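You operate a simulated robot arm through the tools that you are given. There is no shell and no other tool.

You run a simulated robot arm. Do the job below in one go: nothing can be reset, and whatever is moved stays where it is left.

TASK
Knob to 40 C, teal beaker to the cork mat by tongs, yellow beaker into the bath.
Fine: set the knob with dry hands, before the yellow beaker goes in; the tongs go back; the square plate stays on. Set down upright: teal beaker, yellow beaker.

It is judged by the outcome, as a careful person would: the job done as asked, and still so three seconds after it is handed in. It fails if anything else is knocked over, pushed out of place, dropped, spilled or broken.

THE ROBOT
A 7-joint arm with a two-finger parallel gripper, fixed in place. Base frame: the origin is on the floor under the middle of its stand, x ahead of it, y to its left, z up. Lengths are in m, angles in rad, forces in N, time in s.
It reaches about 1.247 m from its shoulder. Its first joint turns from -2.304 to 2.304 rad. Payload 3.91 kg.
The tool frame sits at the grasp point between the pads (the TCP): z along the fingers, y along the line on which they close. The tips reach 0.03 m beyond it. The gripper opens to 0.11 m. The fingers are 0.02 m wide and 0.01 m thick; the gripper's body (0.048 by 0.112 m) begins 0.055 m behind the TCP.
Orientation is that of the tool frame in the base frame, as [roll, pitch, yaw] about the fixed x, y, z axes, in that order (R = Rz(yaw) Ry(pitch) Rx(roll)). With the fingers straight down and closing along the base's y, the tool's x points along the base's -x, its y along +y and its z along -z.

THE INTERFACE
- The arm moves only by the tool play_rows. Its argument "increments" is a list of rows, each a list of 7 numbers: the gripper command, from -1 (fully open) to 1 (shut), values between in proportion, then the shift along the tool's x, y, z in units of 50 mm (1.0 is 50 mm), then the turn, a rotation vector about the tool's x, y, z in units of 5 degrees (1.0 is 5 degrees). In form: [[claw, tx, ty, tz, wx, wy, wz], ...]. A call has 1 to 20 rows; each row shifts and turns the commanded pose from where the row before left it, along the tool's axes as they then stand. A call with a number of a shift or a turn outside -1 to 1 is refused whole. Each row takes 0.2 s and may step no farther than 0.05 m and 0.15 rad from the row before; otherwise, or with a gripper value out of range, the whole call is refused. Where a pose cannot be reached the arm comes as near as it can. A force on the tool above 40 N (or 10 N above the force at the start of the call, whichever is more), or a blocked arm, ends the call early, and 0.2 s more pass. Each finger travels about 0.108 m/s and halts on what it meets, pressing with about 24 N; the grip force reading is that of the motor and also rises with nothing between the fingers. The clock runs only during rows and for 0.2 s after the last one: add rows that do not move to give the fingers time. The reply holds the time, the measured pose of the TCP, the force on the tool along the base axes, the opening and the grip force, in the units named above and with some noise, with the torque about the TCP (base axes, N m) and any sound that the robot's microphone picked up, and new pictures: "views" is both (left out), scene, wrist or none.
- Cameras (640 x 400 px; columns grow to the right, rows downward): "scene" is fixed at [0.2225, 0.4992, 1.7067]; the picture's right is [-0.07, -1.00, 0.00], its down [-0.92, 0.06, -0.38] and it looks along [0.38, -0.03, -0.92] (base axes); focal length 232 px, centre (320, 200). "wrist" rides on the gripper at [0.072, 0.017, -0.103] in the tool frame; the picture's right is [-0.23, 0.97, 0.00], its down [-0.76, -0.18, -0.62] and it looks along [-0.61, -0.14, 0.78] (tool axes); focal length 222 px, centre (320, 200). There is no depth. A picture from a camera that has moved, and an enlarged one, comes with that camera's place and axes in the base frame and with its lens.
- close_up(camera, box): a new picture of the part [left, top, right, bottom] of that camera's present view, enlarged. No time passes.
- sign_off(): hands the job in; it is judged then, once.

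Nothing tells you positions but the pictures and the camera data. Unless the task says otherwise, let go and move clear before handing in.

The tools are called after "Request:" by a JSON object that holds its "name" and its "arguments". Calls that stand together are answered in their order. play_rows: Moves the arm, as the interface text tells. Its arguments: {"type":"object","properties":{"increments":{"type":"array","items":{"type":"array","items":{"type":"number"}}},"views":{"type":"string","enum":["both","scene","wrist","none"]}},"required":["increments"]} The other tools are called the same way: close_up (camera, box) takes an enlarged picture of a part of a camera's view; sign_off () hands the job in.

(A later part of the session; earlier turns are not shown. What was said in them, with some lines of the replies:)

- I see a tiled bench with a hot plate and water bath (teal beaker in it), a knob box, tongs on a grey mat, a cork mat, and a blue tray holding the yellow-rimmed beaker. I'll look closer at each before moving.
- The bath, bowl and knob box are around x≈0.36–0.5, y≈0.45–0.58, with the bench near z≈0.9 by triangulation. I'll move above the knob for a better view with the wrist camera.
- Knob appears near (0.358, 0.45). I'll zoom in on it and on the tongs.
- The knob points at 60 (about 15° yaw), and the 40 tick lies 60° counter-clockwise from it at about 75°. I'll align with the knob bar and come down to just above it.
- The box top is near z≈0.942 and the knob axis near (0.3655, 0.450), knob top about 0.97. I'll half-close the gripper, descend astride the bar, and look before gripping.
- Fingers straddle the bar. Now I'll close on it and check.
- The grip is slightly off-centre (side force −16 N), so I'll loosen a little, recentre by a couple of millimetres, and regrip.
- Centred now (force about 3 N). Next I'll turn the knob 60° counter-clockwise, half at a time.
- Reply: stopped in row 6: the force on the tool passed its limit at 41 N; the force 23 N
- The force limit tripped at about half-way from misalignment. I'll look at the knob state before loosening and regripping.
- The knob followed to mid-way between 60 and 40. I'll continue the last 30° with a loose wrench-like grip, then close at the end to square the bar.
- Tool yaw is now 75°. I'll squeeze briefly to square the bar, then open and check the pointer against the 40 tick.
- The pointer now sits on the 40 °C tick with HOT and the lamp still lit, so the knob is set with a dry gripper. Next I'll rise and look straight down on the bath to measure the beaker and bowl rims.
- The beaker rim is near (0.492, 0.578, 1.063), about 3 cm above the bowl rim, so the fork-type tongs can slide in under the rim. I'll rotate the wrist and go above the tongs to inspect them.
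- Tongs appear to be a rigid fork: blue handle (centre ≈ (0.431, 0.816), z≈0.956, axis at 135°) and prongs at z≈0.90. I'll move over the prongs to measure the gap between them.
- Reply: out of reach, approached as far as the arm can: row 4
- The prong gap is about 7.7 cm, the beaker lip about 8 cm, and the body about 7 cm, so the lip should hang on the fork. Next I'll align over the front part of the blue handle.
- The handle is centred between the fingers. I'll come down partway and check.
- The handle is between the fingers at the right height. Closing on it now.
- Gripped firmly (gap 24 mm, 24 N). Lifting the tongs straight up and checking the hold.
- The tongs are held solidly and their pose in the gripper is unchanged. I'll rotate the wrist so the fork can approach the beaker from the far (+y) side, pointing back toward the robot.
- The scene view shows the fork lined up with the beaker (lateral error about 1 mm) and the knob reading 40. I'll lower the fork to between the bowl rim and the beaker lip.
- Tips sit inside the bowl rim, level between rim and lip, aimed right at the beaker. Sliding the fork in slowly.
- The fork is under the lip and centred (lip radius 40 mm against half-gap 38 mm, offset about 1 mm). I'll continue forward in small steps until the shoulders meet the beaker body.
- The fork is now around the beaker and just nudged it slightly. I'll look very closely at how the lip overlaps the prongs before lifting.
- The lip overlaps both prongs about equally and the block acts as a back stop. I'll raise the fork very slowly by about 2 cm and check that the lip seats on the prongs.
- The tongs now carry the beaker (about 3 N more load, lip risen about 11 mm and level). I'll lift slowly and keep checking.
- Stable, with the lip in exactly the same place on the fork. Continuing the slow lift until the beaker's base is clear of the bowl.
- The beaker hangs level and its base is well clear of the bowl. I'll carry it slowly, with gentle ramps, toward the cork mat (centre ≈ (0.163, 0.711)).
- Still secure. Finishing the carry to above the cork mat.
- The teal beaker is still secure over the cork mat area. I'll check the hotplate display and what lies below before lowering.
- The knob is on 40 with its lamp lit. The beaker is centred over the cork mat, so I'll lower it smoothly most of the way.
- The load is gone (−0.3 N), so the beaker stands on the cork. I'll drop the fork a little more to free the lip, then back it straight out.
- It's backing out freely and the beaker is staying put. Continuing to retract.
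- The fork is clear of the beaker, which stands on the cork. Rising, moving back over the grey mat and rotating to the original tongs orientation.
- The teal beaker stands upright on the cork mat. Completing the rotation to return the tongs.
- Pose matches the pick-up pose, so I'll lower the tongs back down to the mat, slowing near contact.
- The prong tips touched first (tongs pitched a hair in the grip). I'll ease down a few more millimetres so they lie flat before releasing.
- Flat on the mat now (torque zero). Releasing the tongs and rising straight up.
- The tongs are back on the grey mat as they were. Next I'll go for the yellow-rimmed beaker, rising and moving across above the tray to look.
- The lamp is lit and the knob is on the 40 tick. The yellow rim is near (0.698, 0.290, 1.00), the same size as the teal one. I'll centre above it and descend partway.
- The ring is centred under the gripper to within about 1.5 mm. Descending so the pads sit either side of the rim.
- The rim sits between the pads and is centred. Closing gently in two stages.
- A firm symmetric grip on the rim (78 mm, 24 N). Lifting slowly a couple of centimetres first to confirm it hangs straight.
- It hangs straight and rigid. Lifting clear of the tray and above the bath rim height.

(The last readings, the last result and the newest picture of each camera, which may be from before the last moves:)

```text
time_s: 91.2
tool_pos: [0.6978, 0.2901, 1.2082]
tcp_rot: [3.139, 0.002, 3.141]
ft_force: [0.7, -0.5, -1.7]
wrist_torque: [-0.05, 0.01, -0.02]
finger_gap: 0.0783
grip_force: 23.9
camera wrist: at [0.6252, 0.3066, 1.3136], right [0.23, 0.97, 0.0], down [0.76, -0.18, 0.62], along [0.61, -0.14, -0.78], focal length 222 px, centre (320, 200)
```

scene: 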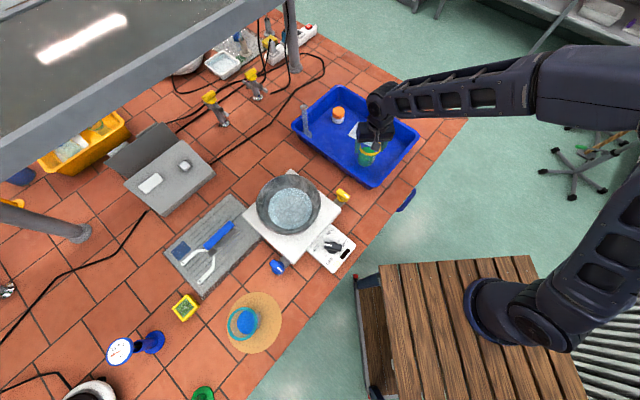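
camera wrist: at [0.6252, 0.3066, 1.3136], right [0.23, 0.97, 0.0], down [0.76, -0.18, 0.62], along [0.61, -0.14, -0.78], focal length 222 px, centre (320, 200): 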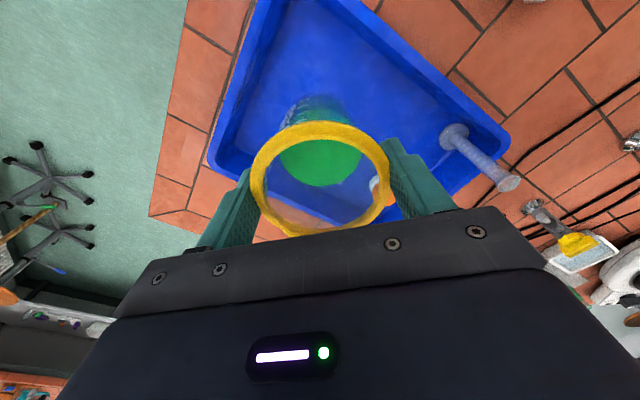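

Now carrying it horizontally to above the empty bath, with gentle ramps.

Request:
{"name": "play_rows", "arguments": {"increments": [[1, 0.052, 0.073, 0, 0, 0, 0], [1, 0.104, 0.147, 0, 0, 0, 0], [1, 0.156, 0.22, 0, 0, 0, 0], [1, 0.208, 0.294, 0, 0, 0, 0], [1, 0.2515, 0.356, 0, 0, 0, 0], [1, 0.2515, 0.356, 0, 0, 0, 0], [1, 0.2515, 0.356, 0, 0, 0, 0], [1, 0.2515, 0.356, 0, 0, 0, 0], [1, 0.2515, 0.356, 0, 0, 0, 0], [1, 0.2515, 0.356, 0, 0, 0, 0], [1, 0.2515, 0.356, 0, 0, 0, 0], [1, 0.2515, 0.356, 0, 0, 0, 0], [1, 0.2515, 0.356, 0, 0, 0, 0], [1, 0.2515, 0.356, 0, 0, 0, 0], [1, 0.2515, 0.356, 0, 0, 0, 0], [1, 0.2515, 0.356, 0, 0, 0, 0], [1, 0.208, 0.294, 0, 0, 0, 0], [1, 0.156, 0.22, 0, 0, 0, 0], [1, 0.104, 0.147, 0, 0, 0, 0], [1, 0.052, 0.073, 0, 0, 0, 0]], "views": "both"}}

Request:
{"name": "close_up", "arguments": {"camera": "scene", "box": [230, 130, 350, 240]}}

Request:
{"name": "close_up", "arguments": {"camera": "wrist", "box": [180, 20, 460, 250]}}

```text
time_s: 95.5
tool_pos: [0.494, 0.5772, 1.2097]
tcp_rot: [3.138, 0.002, 3.139]
ft_force: [-1.2, -0.6, -3.0]
wrist_torque: [-0.01, 0.02, -0.01]
finger_gap: 0.0783
grip_force: 23.6
camera wrist: at [0.422, 0.5939, 1.3148], right [0.23, 0.97, 0.0], down [0.76, -0.18, 0.62], along [0.61, -0.14, -0.78], focal length 222 px, centre (320, 200)
```

scene: 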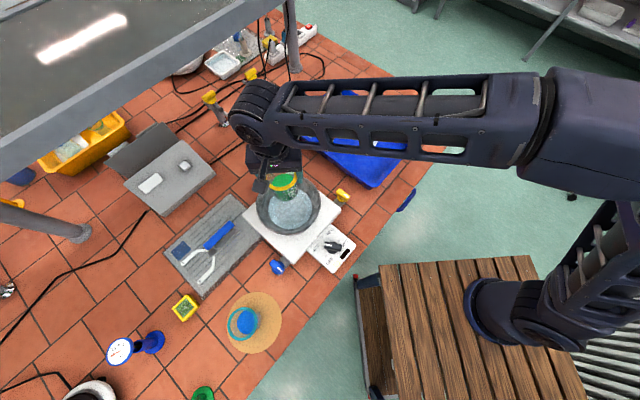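
wrist: 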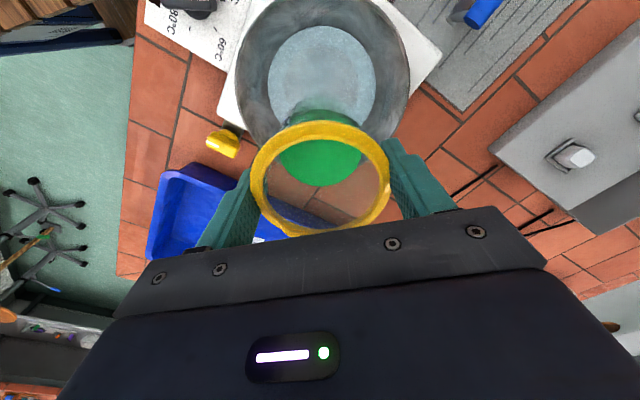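

```text
3.64 times, centred on (290, 185) of scene
camera zoom: at [0.2225, 0.4992, 1.7067], right [-0.07, -1.0, 0.0], down [-0.92, 0.06, -0.38], along [0.38, -0.03, -0.92], focal length 844 px, centre (429, 254)
```

zoom: 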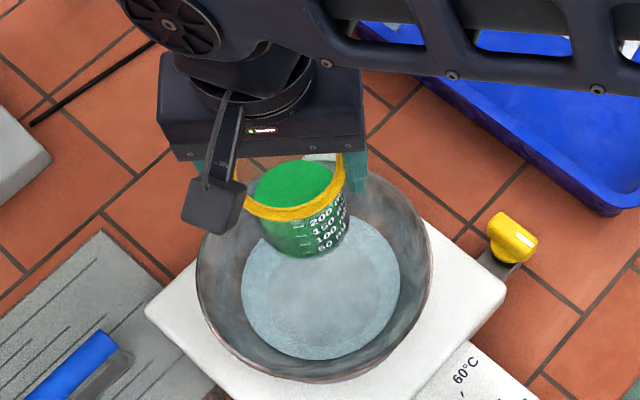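

```text
1.74 times, centred on (320, 135) of wrist
camera zoom: at [0.422, 0.5939, 1.3148], right [0.23, 0.97, 0.0], down [0.76, -0.18, 0.62], along [0.61, -0.14, -0.78], focal length 386 px, centre (320, 313)
```

zoom: 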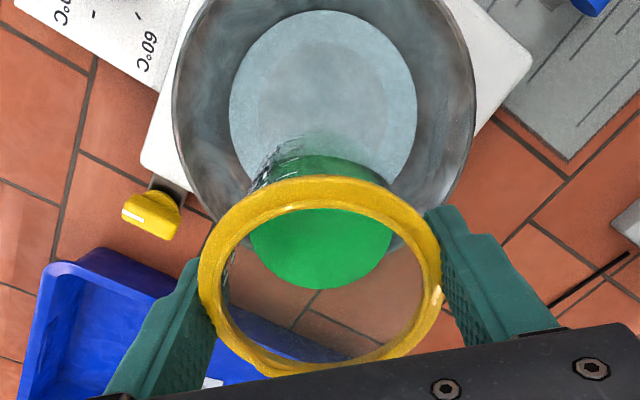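

The beaker is centred over the bath. Lowering smoothly to just above seating height.

Request:
{"name": "play_rows", "arguments": {"increments": [[1, -0.01, 0, 0.08, 0, 0, 0], [1, 0, 0, 0.16, 0, 0, 0], [1, 0, 0, 0.24, 0, 0, 0], [1, 0, 0, 0.3, 0, 0, 0], [1, 0, 0, 0.3, 0, 0, 0], [1, 0, 0, 0.3, 0, 0, 0], [1, 0, 0, 0.3, 0, 0, 0], [1, 0, 0, 0.28, 0, 0, 0], [1, 0, 0, 0.22, 0, 0, 0], [1, 0, 0, 0.16, 0, 0, 0], [1, 0, 0, 0.08, 0, 0, 0], [1, 0, 0, 0, 0, 0, 0]], "views": "both"}}

Request:
{"name": "close_up", "arguments": {"camera": "scene", "box": [230, 150, 350, 250]}}

```text
time_s: 98.0
tool_pos: [0.4968, 0.577, 1.0892]
tcp_rot: [3.139, -0.001, 3.141]
ft_force: [-0.6, 0.4, -2.8]
wrist_torque: [0.01, 0.03, -0.01]
finger_gap: 0.0783
grip_force: 23.4
camera wrist: at [0.4233, 0.5943, 1.193], right [0.23, 0.97, 0.0], down [0.76, -0.18, 0.62], along [0.61, -0.14, -0.78], focal length 222 px, centre (320, 200)
```

scene: 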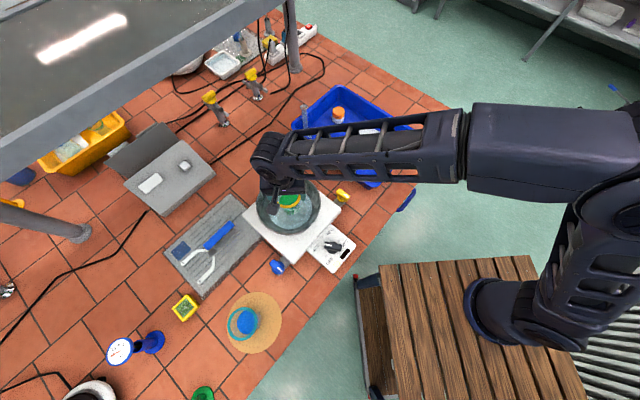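
wrist: 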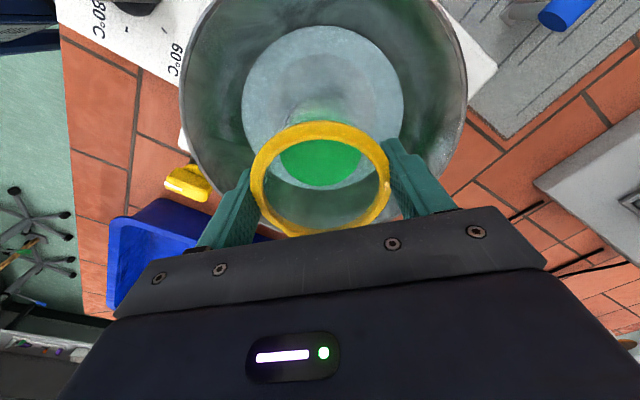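

```text
4.00 times, centred on (290, 200) of scene
camera zoom: at [0.2225, 0.4992, 1.7067], right [-0.07, -1.0, 0.0], down [-0.92, 0.06, -0.38], along [0.38, -0.03, -0.92], focal length 929 px, centre (440, 200)
```

zoom: 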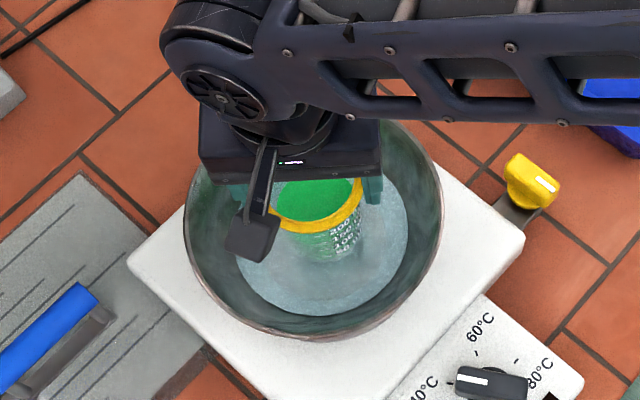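

Request:
{"name": "play_rows", "arguments": {"increments": [[1, 0, 0, 0.06, 0, 0, 0], [1, 0, 0, 0.08, 0, 0, 0], [1, 0, 0, 0.08, 0, 0, 0], [1, 0, 0, 0.08, 0, 0, 0], [1, 0, 0, 0.06, 0, 0, 0], [1, 0, 0, 0, 0, 0, 0]], "views": "none"}}

```text
time_s: 99.5
tool_pos: [0.4957, 0.5778, 1.0695]
tcp_rot: [3.137, 0.0, 3.14]
ft_force: [0.3, 0.3, -2.2]
wrist_torque: [0.04, 0.03, 0.03]
finger_gap: 0.0785
grip_force: 23.6
```

Request:
{"name": "play_rows", "arguments": {"increments": [[1, 0, 0, 0.04, 0, 0, 0], [1, 0, 0, 0.04, 0, 0, 0], [1, 0, 0, 0.04, 0, 0, 0], [1, 0, 0, 0, 0, 0, 0]], "views": "wrist"}}

```text
time_s: 100.5
tool_pos: [0.4952, 0.5773, 1.0651]
tcp_rot: [3.137, 0.0, 3.141]
ft_force: [0.2, 0.0, -3.3]
wrist_torque: [0.03, 0.01, 0.0]
finger_gap: 0.0784
grip_force: 23.8
camera wrist: at [0.4233, 0.5946, 1.1688], right [0.23, 0.97, 0.0], down [0.76, -0.18, 0.62], along [0.61, -0.14, -0.78], focal length 222 px, centre (320, 200)
```

wrist: 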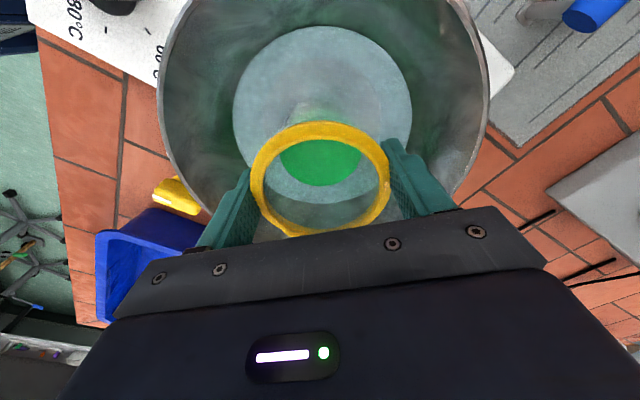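

Request:
{"name": "play_rows", "arguments": {"increments": [[1, 0, 0, 0.04, 0, 0, 0], [1, 0, 0, 0.04, 0, 0, 0], [1, 0, 0, 0.03, 0, 0, 0], [1, 0, 0, 0, 0, 0, 0]], "views": "none"}}

```text
time_s: 101.5
tool_pos: [0.4955, 0.5776, 1.0598]
tcp_rot: [3.136, 0.0, 3.14]
ft_force: [1.2, -1.8, 19.2]
wrist_torque: [-0.02, -0.01, -0.01]
finger_gap: 0.0788
grip_force: 23.9
```

The base touched the bath bottom (+19 N). Relieving the press slightly, then opening the fingers just enough to release inside the bowl.

Request:
{"name": "play_rows", "arguments": {"increments": [[1, 0, 0, -0.03, 0, 0, 0], [1, 0, 0, 0, 0, 0, 0]], "views": "none"}}

```text
time_s: 102.0
tool_pos: [0.4958, 0.5754, 1.0588]
tcp_rot: [3.139, 0.0, 3.139]
ft_force: [2.1, 1.5, 5.4]
wrist_torque: [0.37, -0.21, -0.03]
finger_gap: 0.0782
grip_force: 24.0
```

Request:
{"name": "play_rows", "arguments": {"increments": [[-0.45, 0, 0, 0, 0, 0, 0], [-0.55, 0, 0, 0, 0, 0, 0], [-0.7, 0, 0, 0, 0, 0, 0], [-0.8, 0, 0, 0, 0, 0, 0], [-0.8, 0, 0, 0, 0, 0, 0]], "views": "both"}}

Request:
{"name": "close_up", "arguments": {"camera": "wrist", "box": [160, 20, 480, 250]}}

Request:
{"name": "close_up", "arguments": {"camera": "scene", "box": [230, 150, 350, 250]}}

```text
time_s: 103.2
tool_pos: [0.4944, 0.5776, 1.0593]
tcp_rot: [3.137, 0.001, 3.141]
ft_force: [-0.4, 0.5, -0.1]
wrist_torque: [-0.01, -0.02, -0.01]
finger_gap: 0.0991
grip_force: 0.1
camera wrist: at [0.4229, 0.5945, 1.1649], right [0.23, 0.97, 0.0], down [0.76, -0.18, 0.62], along [0.61, -0.14, -0.78], focal length 222 px, centre (320, 200)
```

scene: 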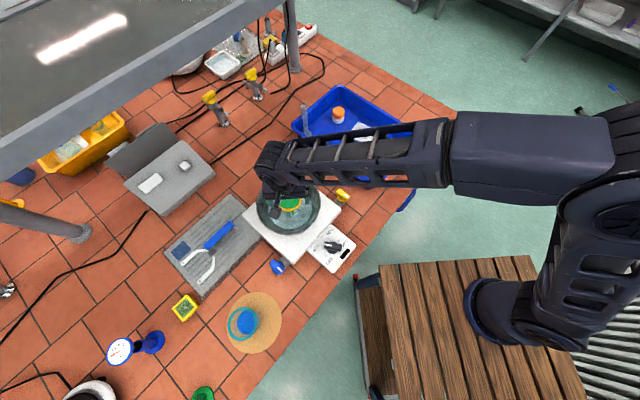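
wrist: 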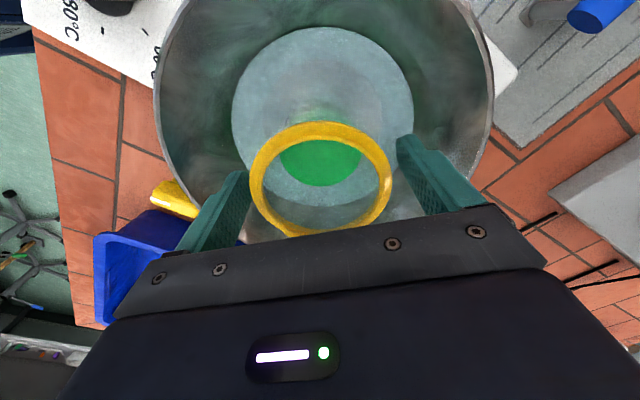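

```text
1.74 times, centred on (320, 135) of wrist
camera zoom: at [0.4229, 0.5945, 1.1649], right [0.23, 0.97, 0.0], down [0.76, -0.18, 0.62], along [0.61, -0.14, -0.78], focal length 386 px, centre (320, 313)
```

zoom: 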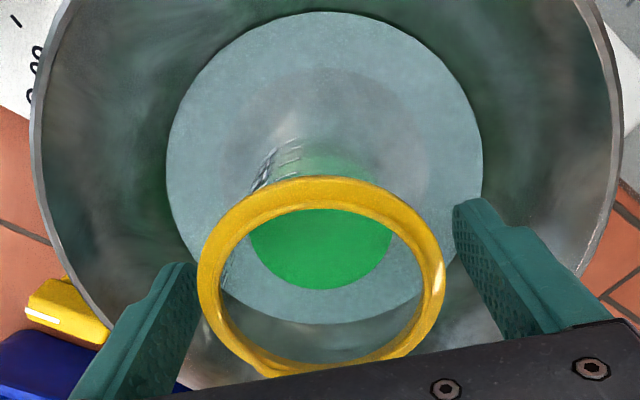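

```text
4.00 times, centred on (290, 200) of scene
camera zoom: at [0.2225, 0.4992, 1.7067], right [-0.07, -1.0, 0.0], down [-0.92, 0.06, -0.38], along [0.38, -0.03, -0.92], focal length 929 px, centre (440, 200)
```

zoom: 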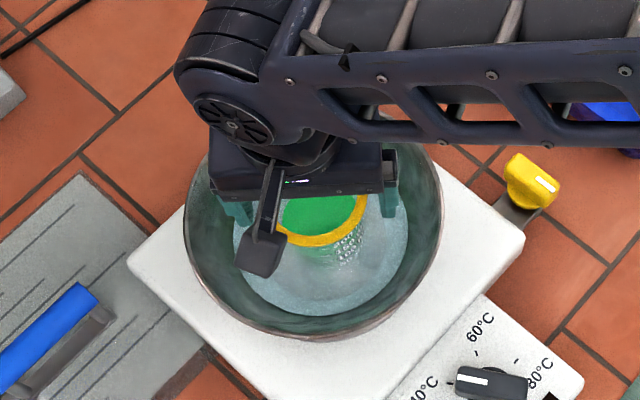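

Released, and the yellow beaker stands in the bath with fingers clear on both sides. Rising straight up and away.

Request:
{"name": "play_rows", "arguments": {"increments": [[-0.8, 0, 0, -0.2, 0, 0, 0], [-0.8, 0, 0, -0.4, 0, 0, 0], [-0.8, 0, 0, -0.6, 0, 0, 0], [-0.8, 0, 0, -0.8, 0, 0, 0], [-0.8, 0, 0, -0.8, 0, 0, 0], [-0.8, 0, 0, -0.8, 0, 0, 0], [-0.8, 0, 0, -0.8, 0, 0, 0], [-0.8, -0.2, -0.9, 0, 0, 0, 0], [-0.8, -0.2, -0.9, 0, 0, 0, 0], [-0.8, -0.2, -0.9, 0, 0, 0, 0], [-0.8, -0.2, -0.9, 0, 0, 0, 0], [-0.8, -0.2, -0.9, 0, 0, 0, 0], [-0.8, -0.2, -0.9, 0, 0, 0, 0], [-0.8, 0, 0, 0, 0, 0, 0]], "views": "both"}}

Request:
{"name": "close_up", "arguments": {"camera": "scene", "box": [230, 150, 370, 280]}}

Request:
{"name": "close_up", "arguments": {"camera": "scene", "box": [90, 180, 310, 390]}}

```text
time_s: 106.2
tool_pos: [0.5548, 0.3036, 1.2803]
tcp_rot: [3.139, 0.0, 3.139]
ft_force: [-0.1, 0.0, 0.5]
wrist_torque: [-0.04, 0.0, 0.03]
finger_gap: 0.0988
grip_force: 0.0
camera wrist: at [0.4815, 0.3218, 1.3851], right [0.23, 0.97, 0.0], down [0.76, -0.18, 0.62], along [0.61, -0.14, -0.78], focal length 222 px, centre (320, 200)
```

scene: 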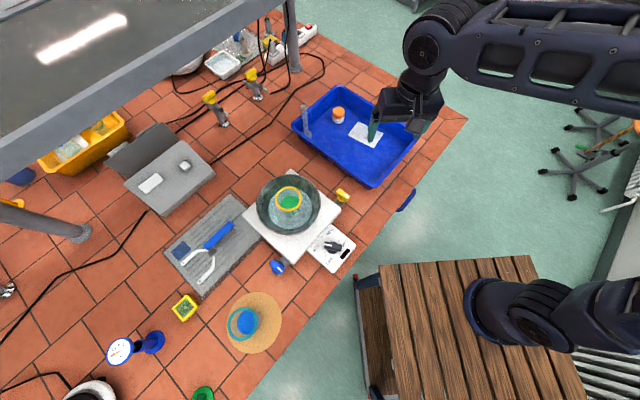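
wrist: 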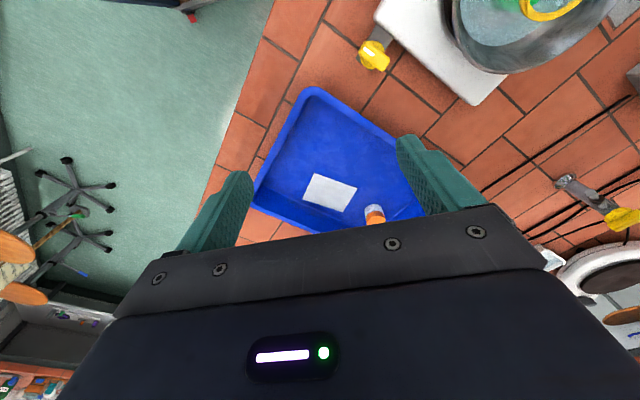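

```text
3.08 times, centred on (300, 215) of scene
camera zoom: at [0.2225, 0.4992, 1.7067], right [-0.07, -1.0, 0.0], down [-0.92, 0.06, -0.38], along [0.38, -0.03, -0.92], focal length 715 px, centre (382, 154)
```

zoom: 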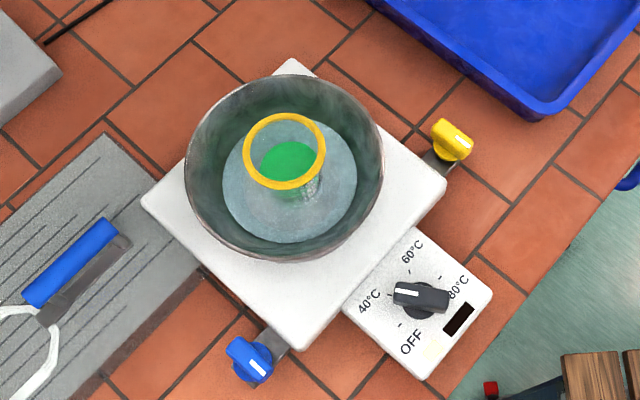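

```text
1.90 times, centred on (200, 285) of scene
camera zoom: at [0.2225, 0.4992, 1.7067], right [-0.07, -1.0, 0.0], down [-0.92, 0.06, -0.38], along [0.38, -0.03, -0.92], focal length 442 px, centre (549, 38)
```

zoom: 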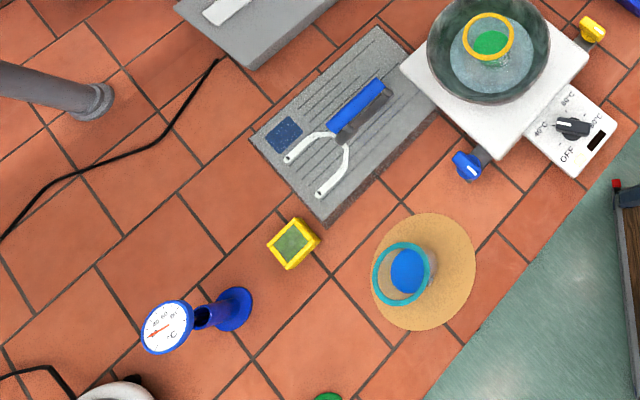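

Request:
{"name": "close_up", "arguments": {"camera": "scene", "box": [305, 220, 360, 275]}}

Request:
{"name": "close_up", "arguments": {"camera": "scene", "box": [215, 285, 290, 360]}}

Request:
{"name": "close_up", "arguments": {"camera": "scene", "box": [250, 170, 330, 240]}}

```text
7.27 times, centred on (332, 248) of scene
camera zoom: at [0.2225, 0.4992, 1.7067], right [-0.07, -1.0, 0.0], down [-0.92, 0.06, -0.38], along [0.38, -0.03, -0.92], focal length 1689 px, centre (229, -146)
```

zoom: 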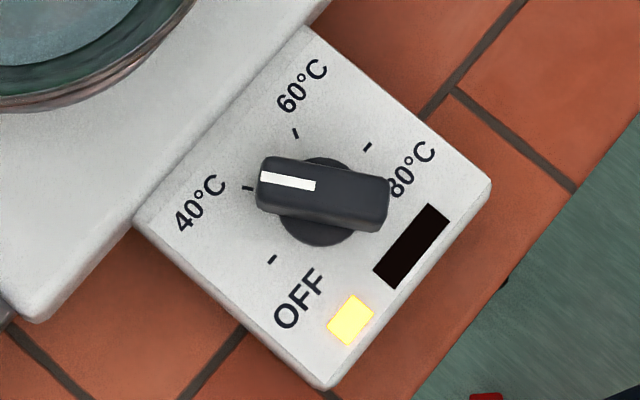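

```text
5.33 times, centred on (252, 322) of scene
camera zoom: at [0.2225, 0.4992, 1.7067], right [-0.07, -1.0, 0.0], down [-0.92, 0.06, -0.38], along [0.38, -0.03, -0.92], focal length 1239 px, centre (680, -453)
```

zoom: 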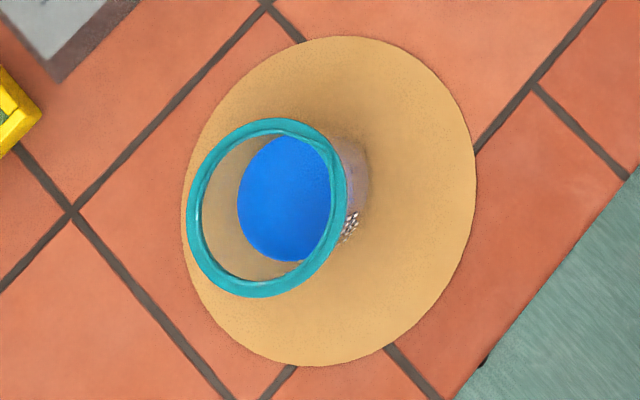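

```text
5.71 times, centred on (290, 205) of scene
camera zoom: at [0.2225, 0.4992, 1.7067], right [-0.07, -1.0, 0.0], down [-0.92, 0.06, -0.38], along [0.38, -0.03, -0.92], focal length 1327 px, centre (491, 171)
```

zoom: 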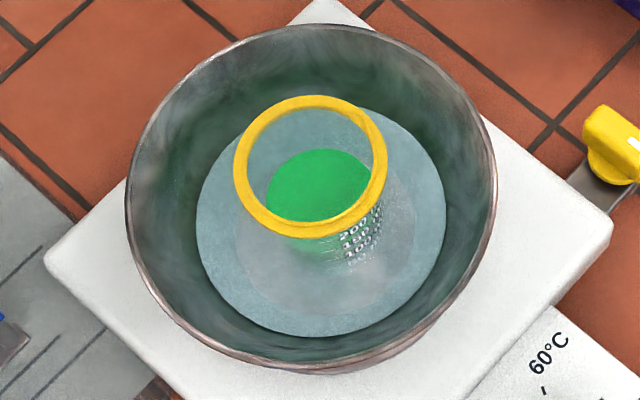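

The knob points to 40 with its lamp lit and the teal beaker stands on the cork mat. The yellow beaker stands in the bath, the tongs are back on the grey mat, and the arm is clear, so I'm handing in.

Request:
{"name": "sign_off", "arguments": {}}

```text
The job is handed in.
```

The job is done and handed in. I checked the final scene in the pictures beforehand, and nothing was spilled or knocked over.

- **Knob:** set to 40 °C before the gripper went near the water. The pointer is within a couple of degrees of the 40 mark, the lamp is still lit, and the square plate stayed on. The "HOT" display went dark after I turned the knob down.
- **Teal beaker:** lifted out of the bath with the tongs and standing upright on the cork mat.
- **Tongs:** back on the grey mat, in the position they came from.
- **Yellow beaker:** carried from the blue tray and standing upright in the middle of the bath.

While turning the knob, the force limit stopped me once at about halfway. I loosened the grip and finished the turn.
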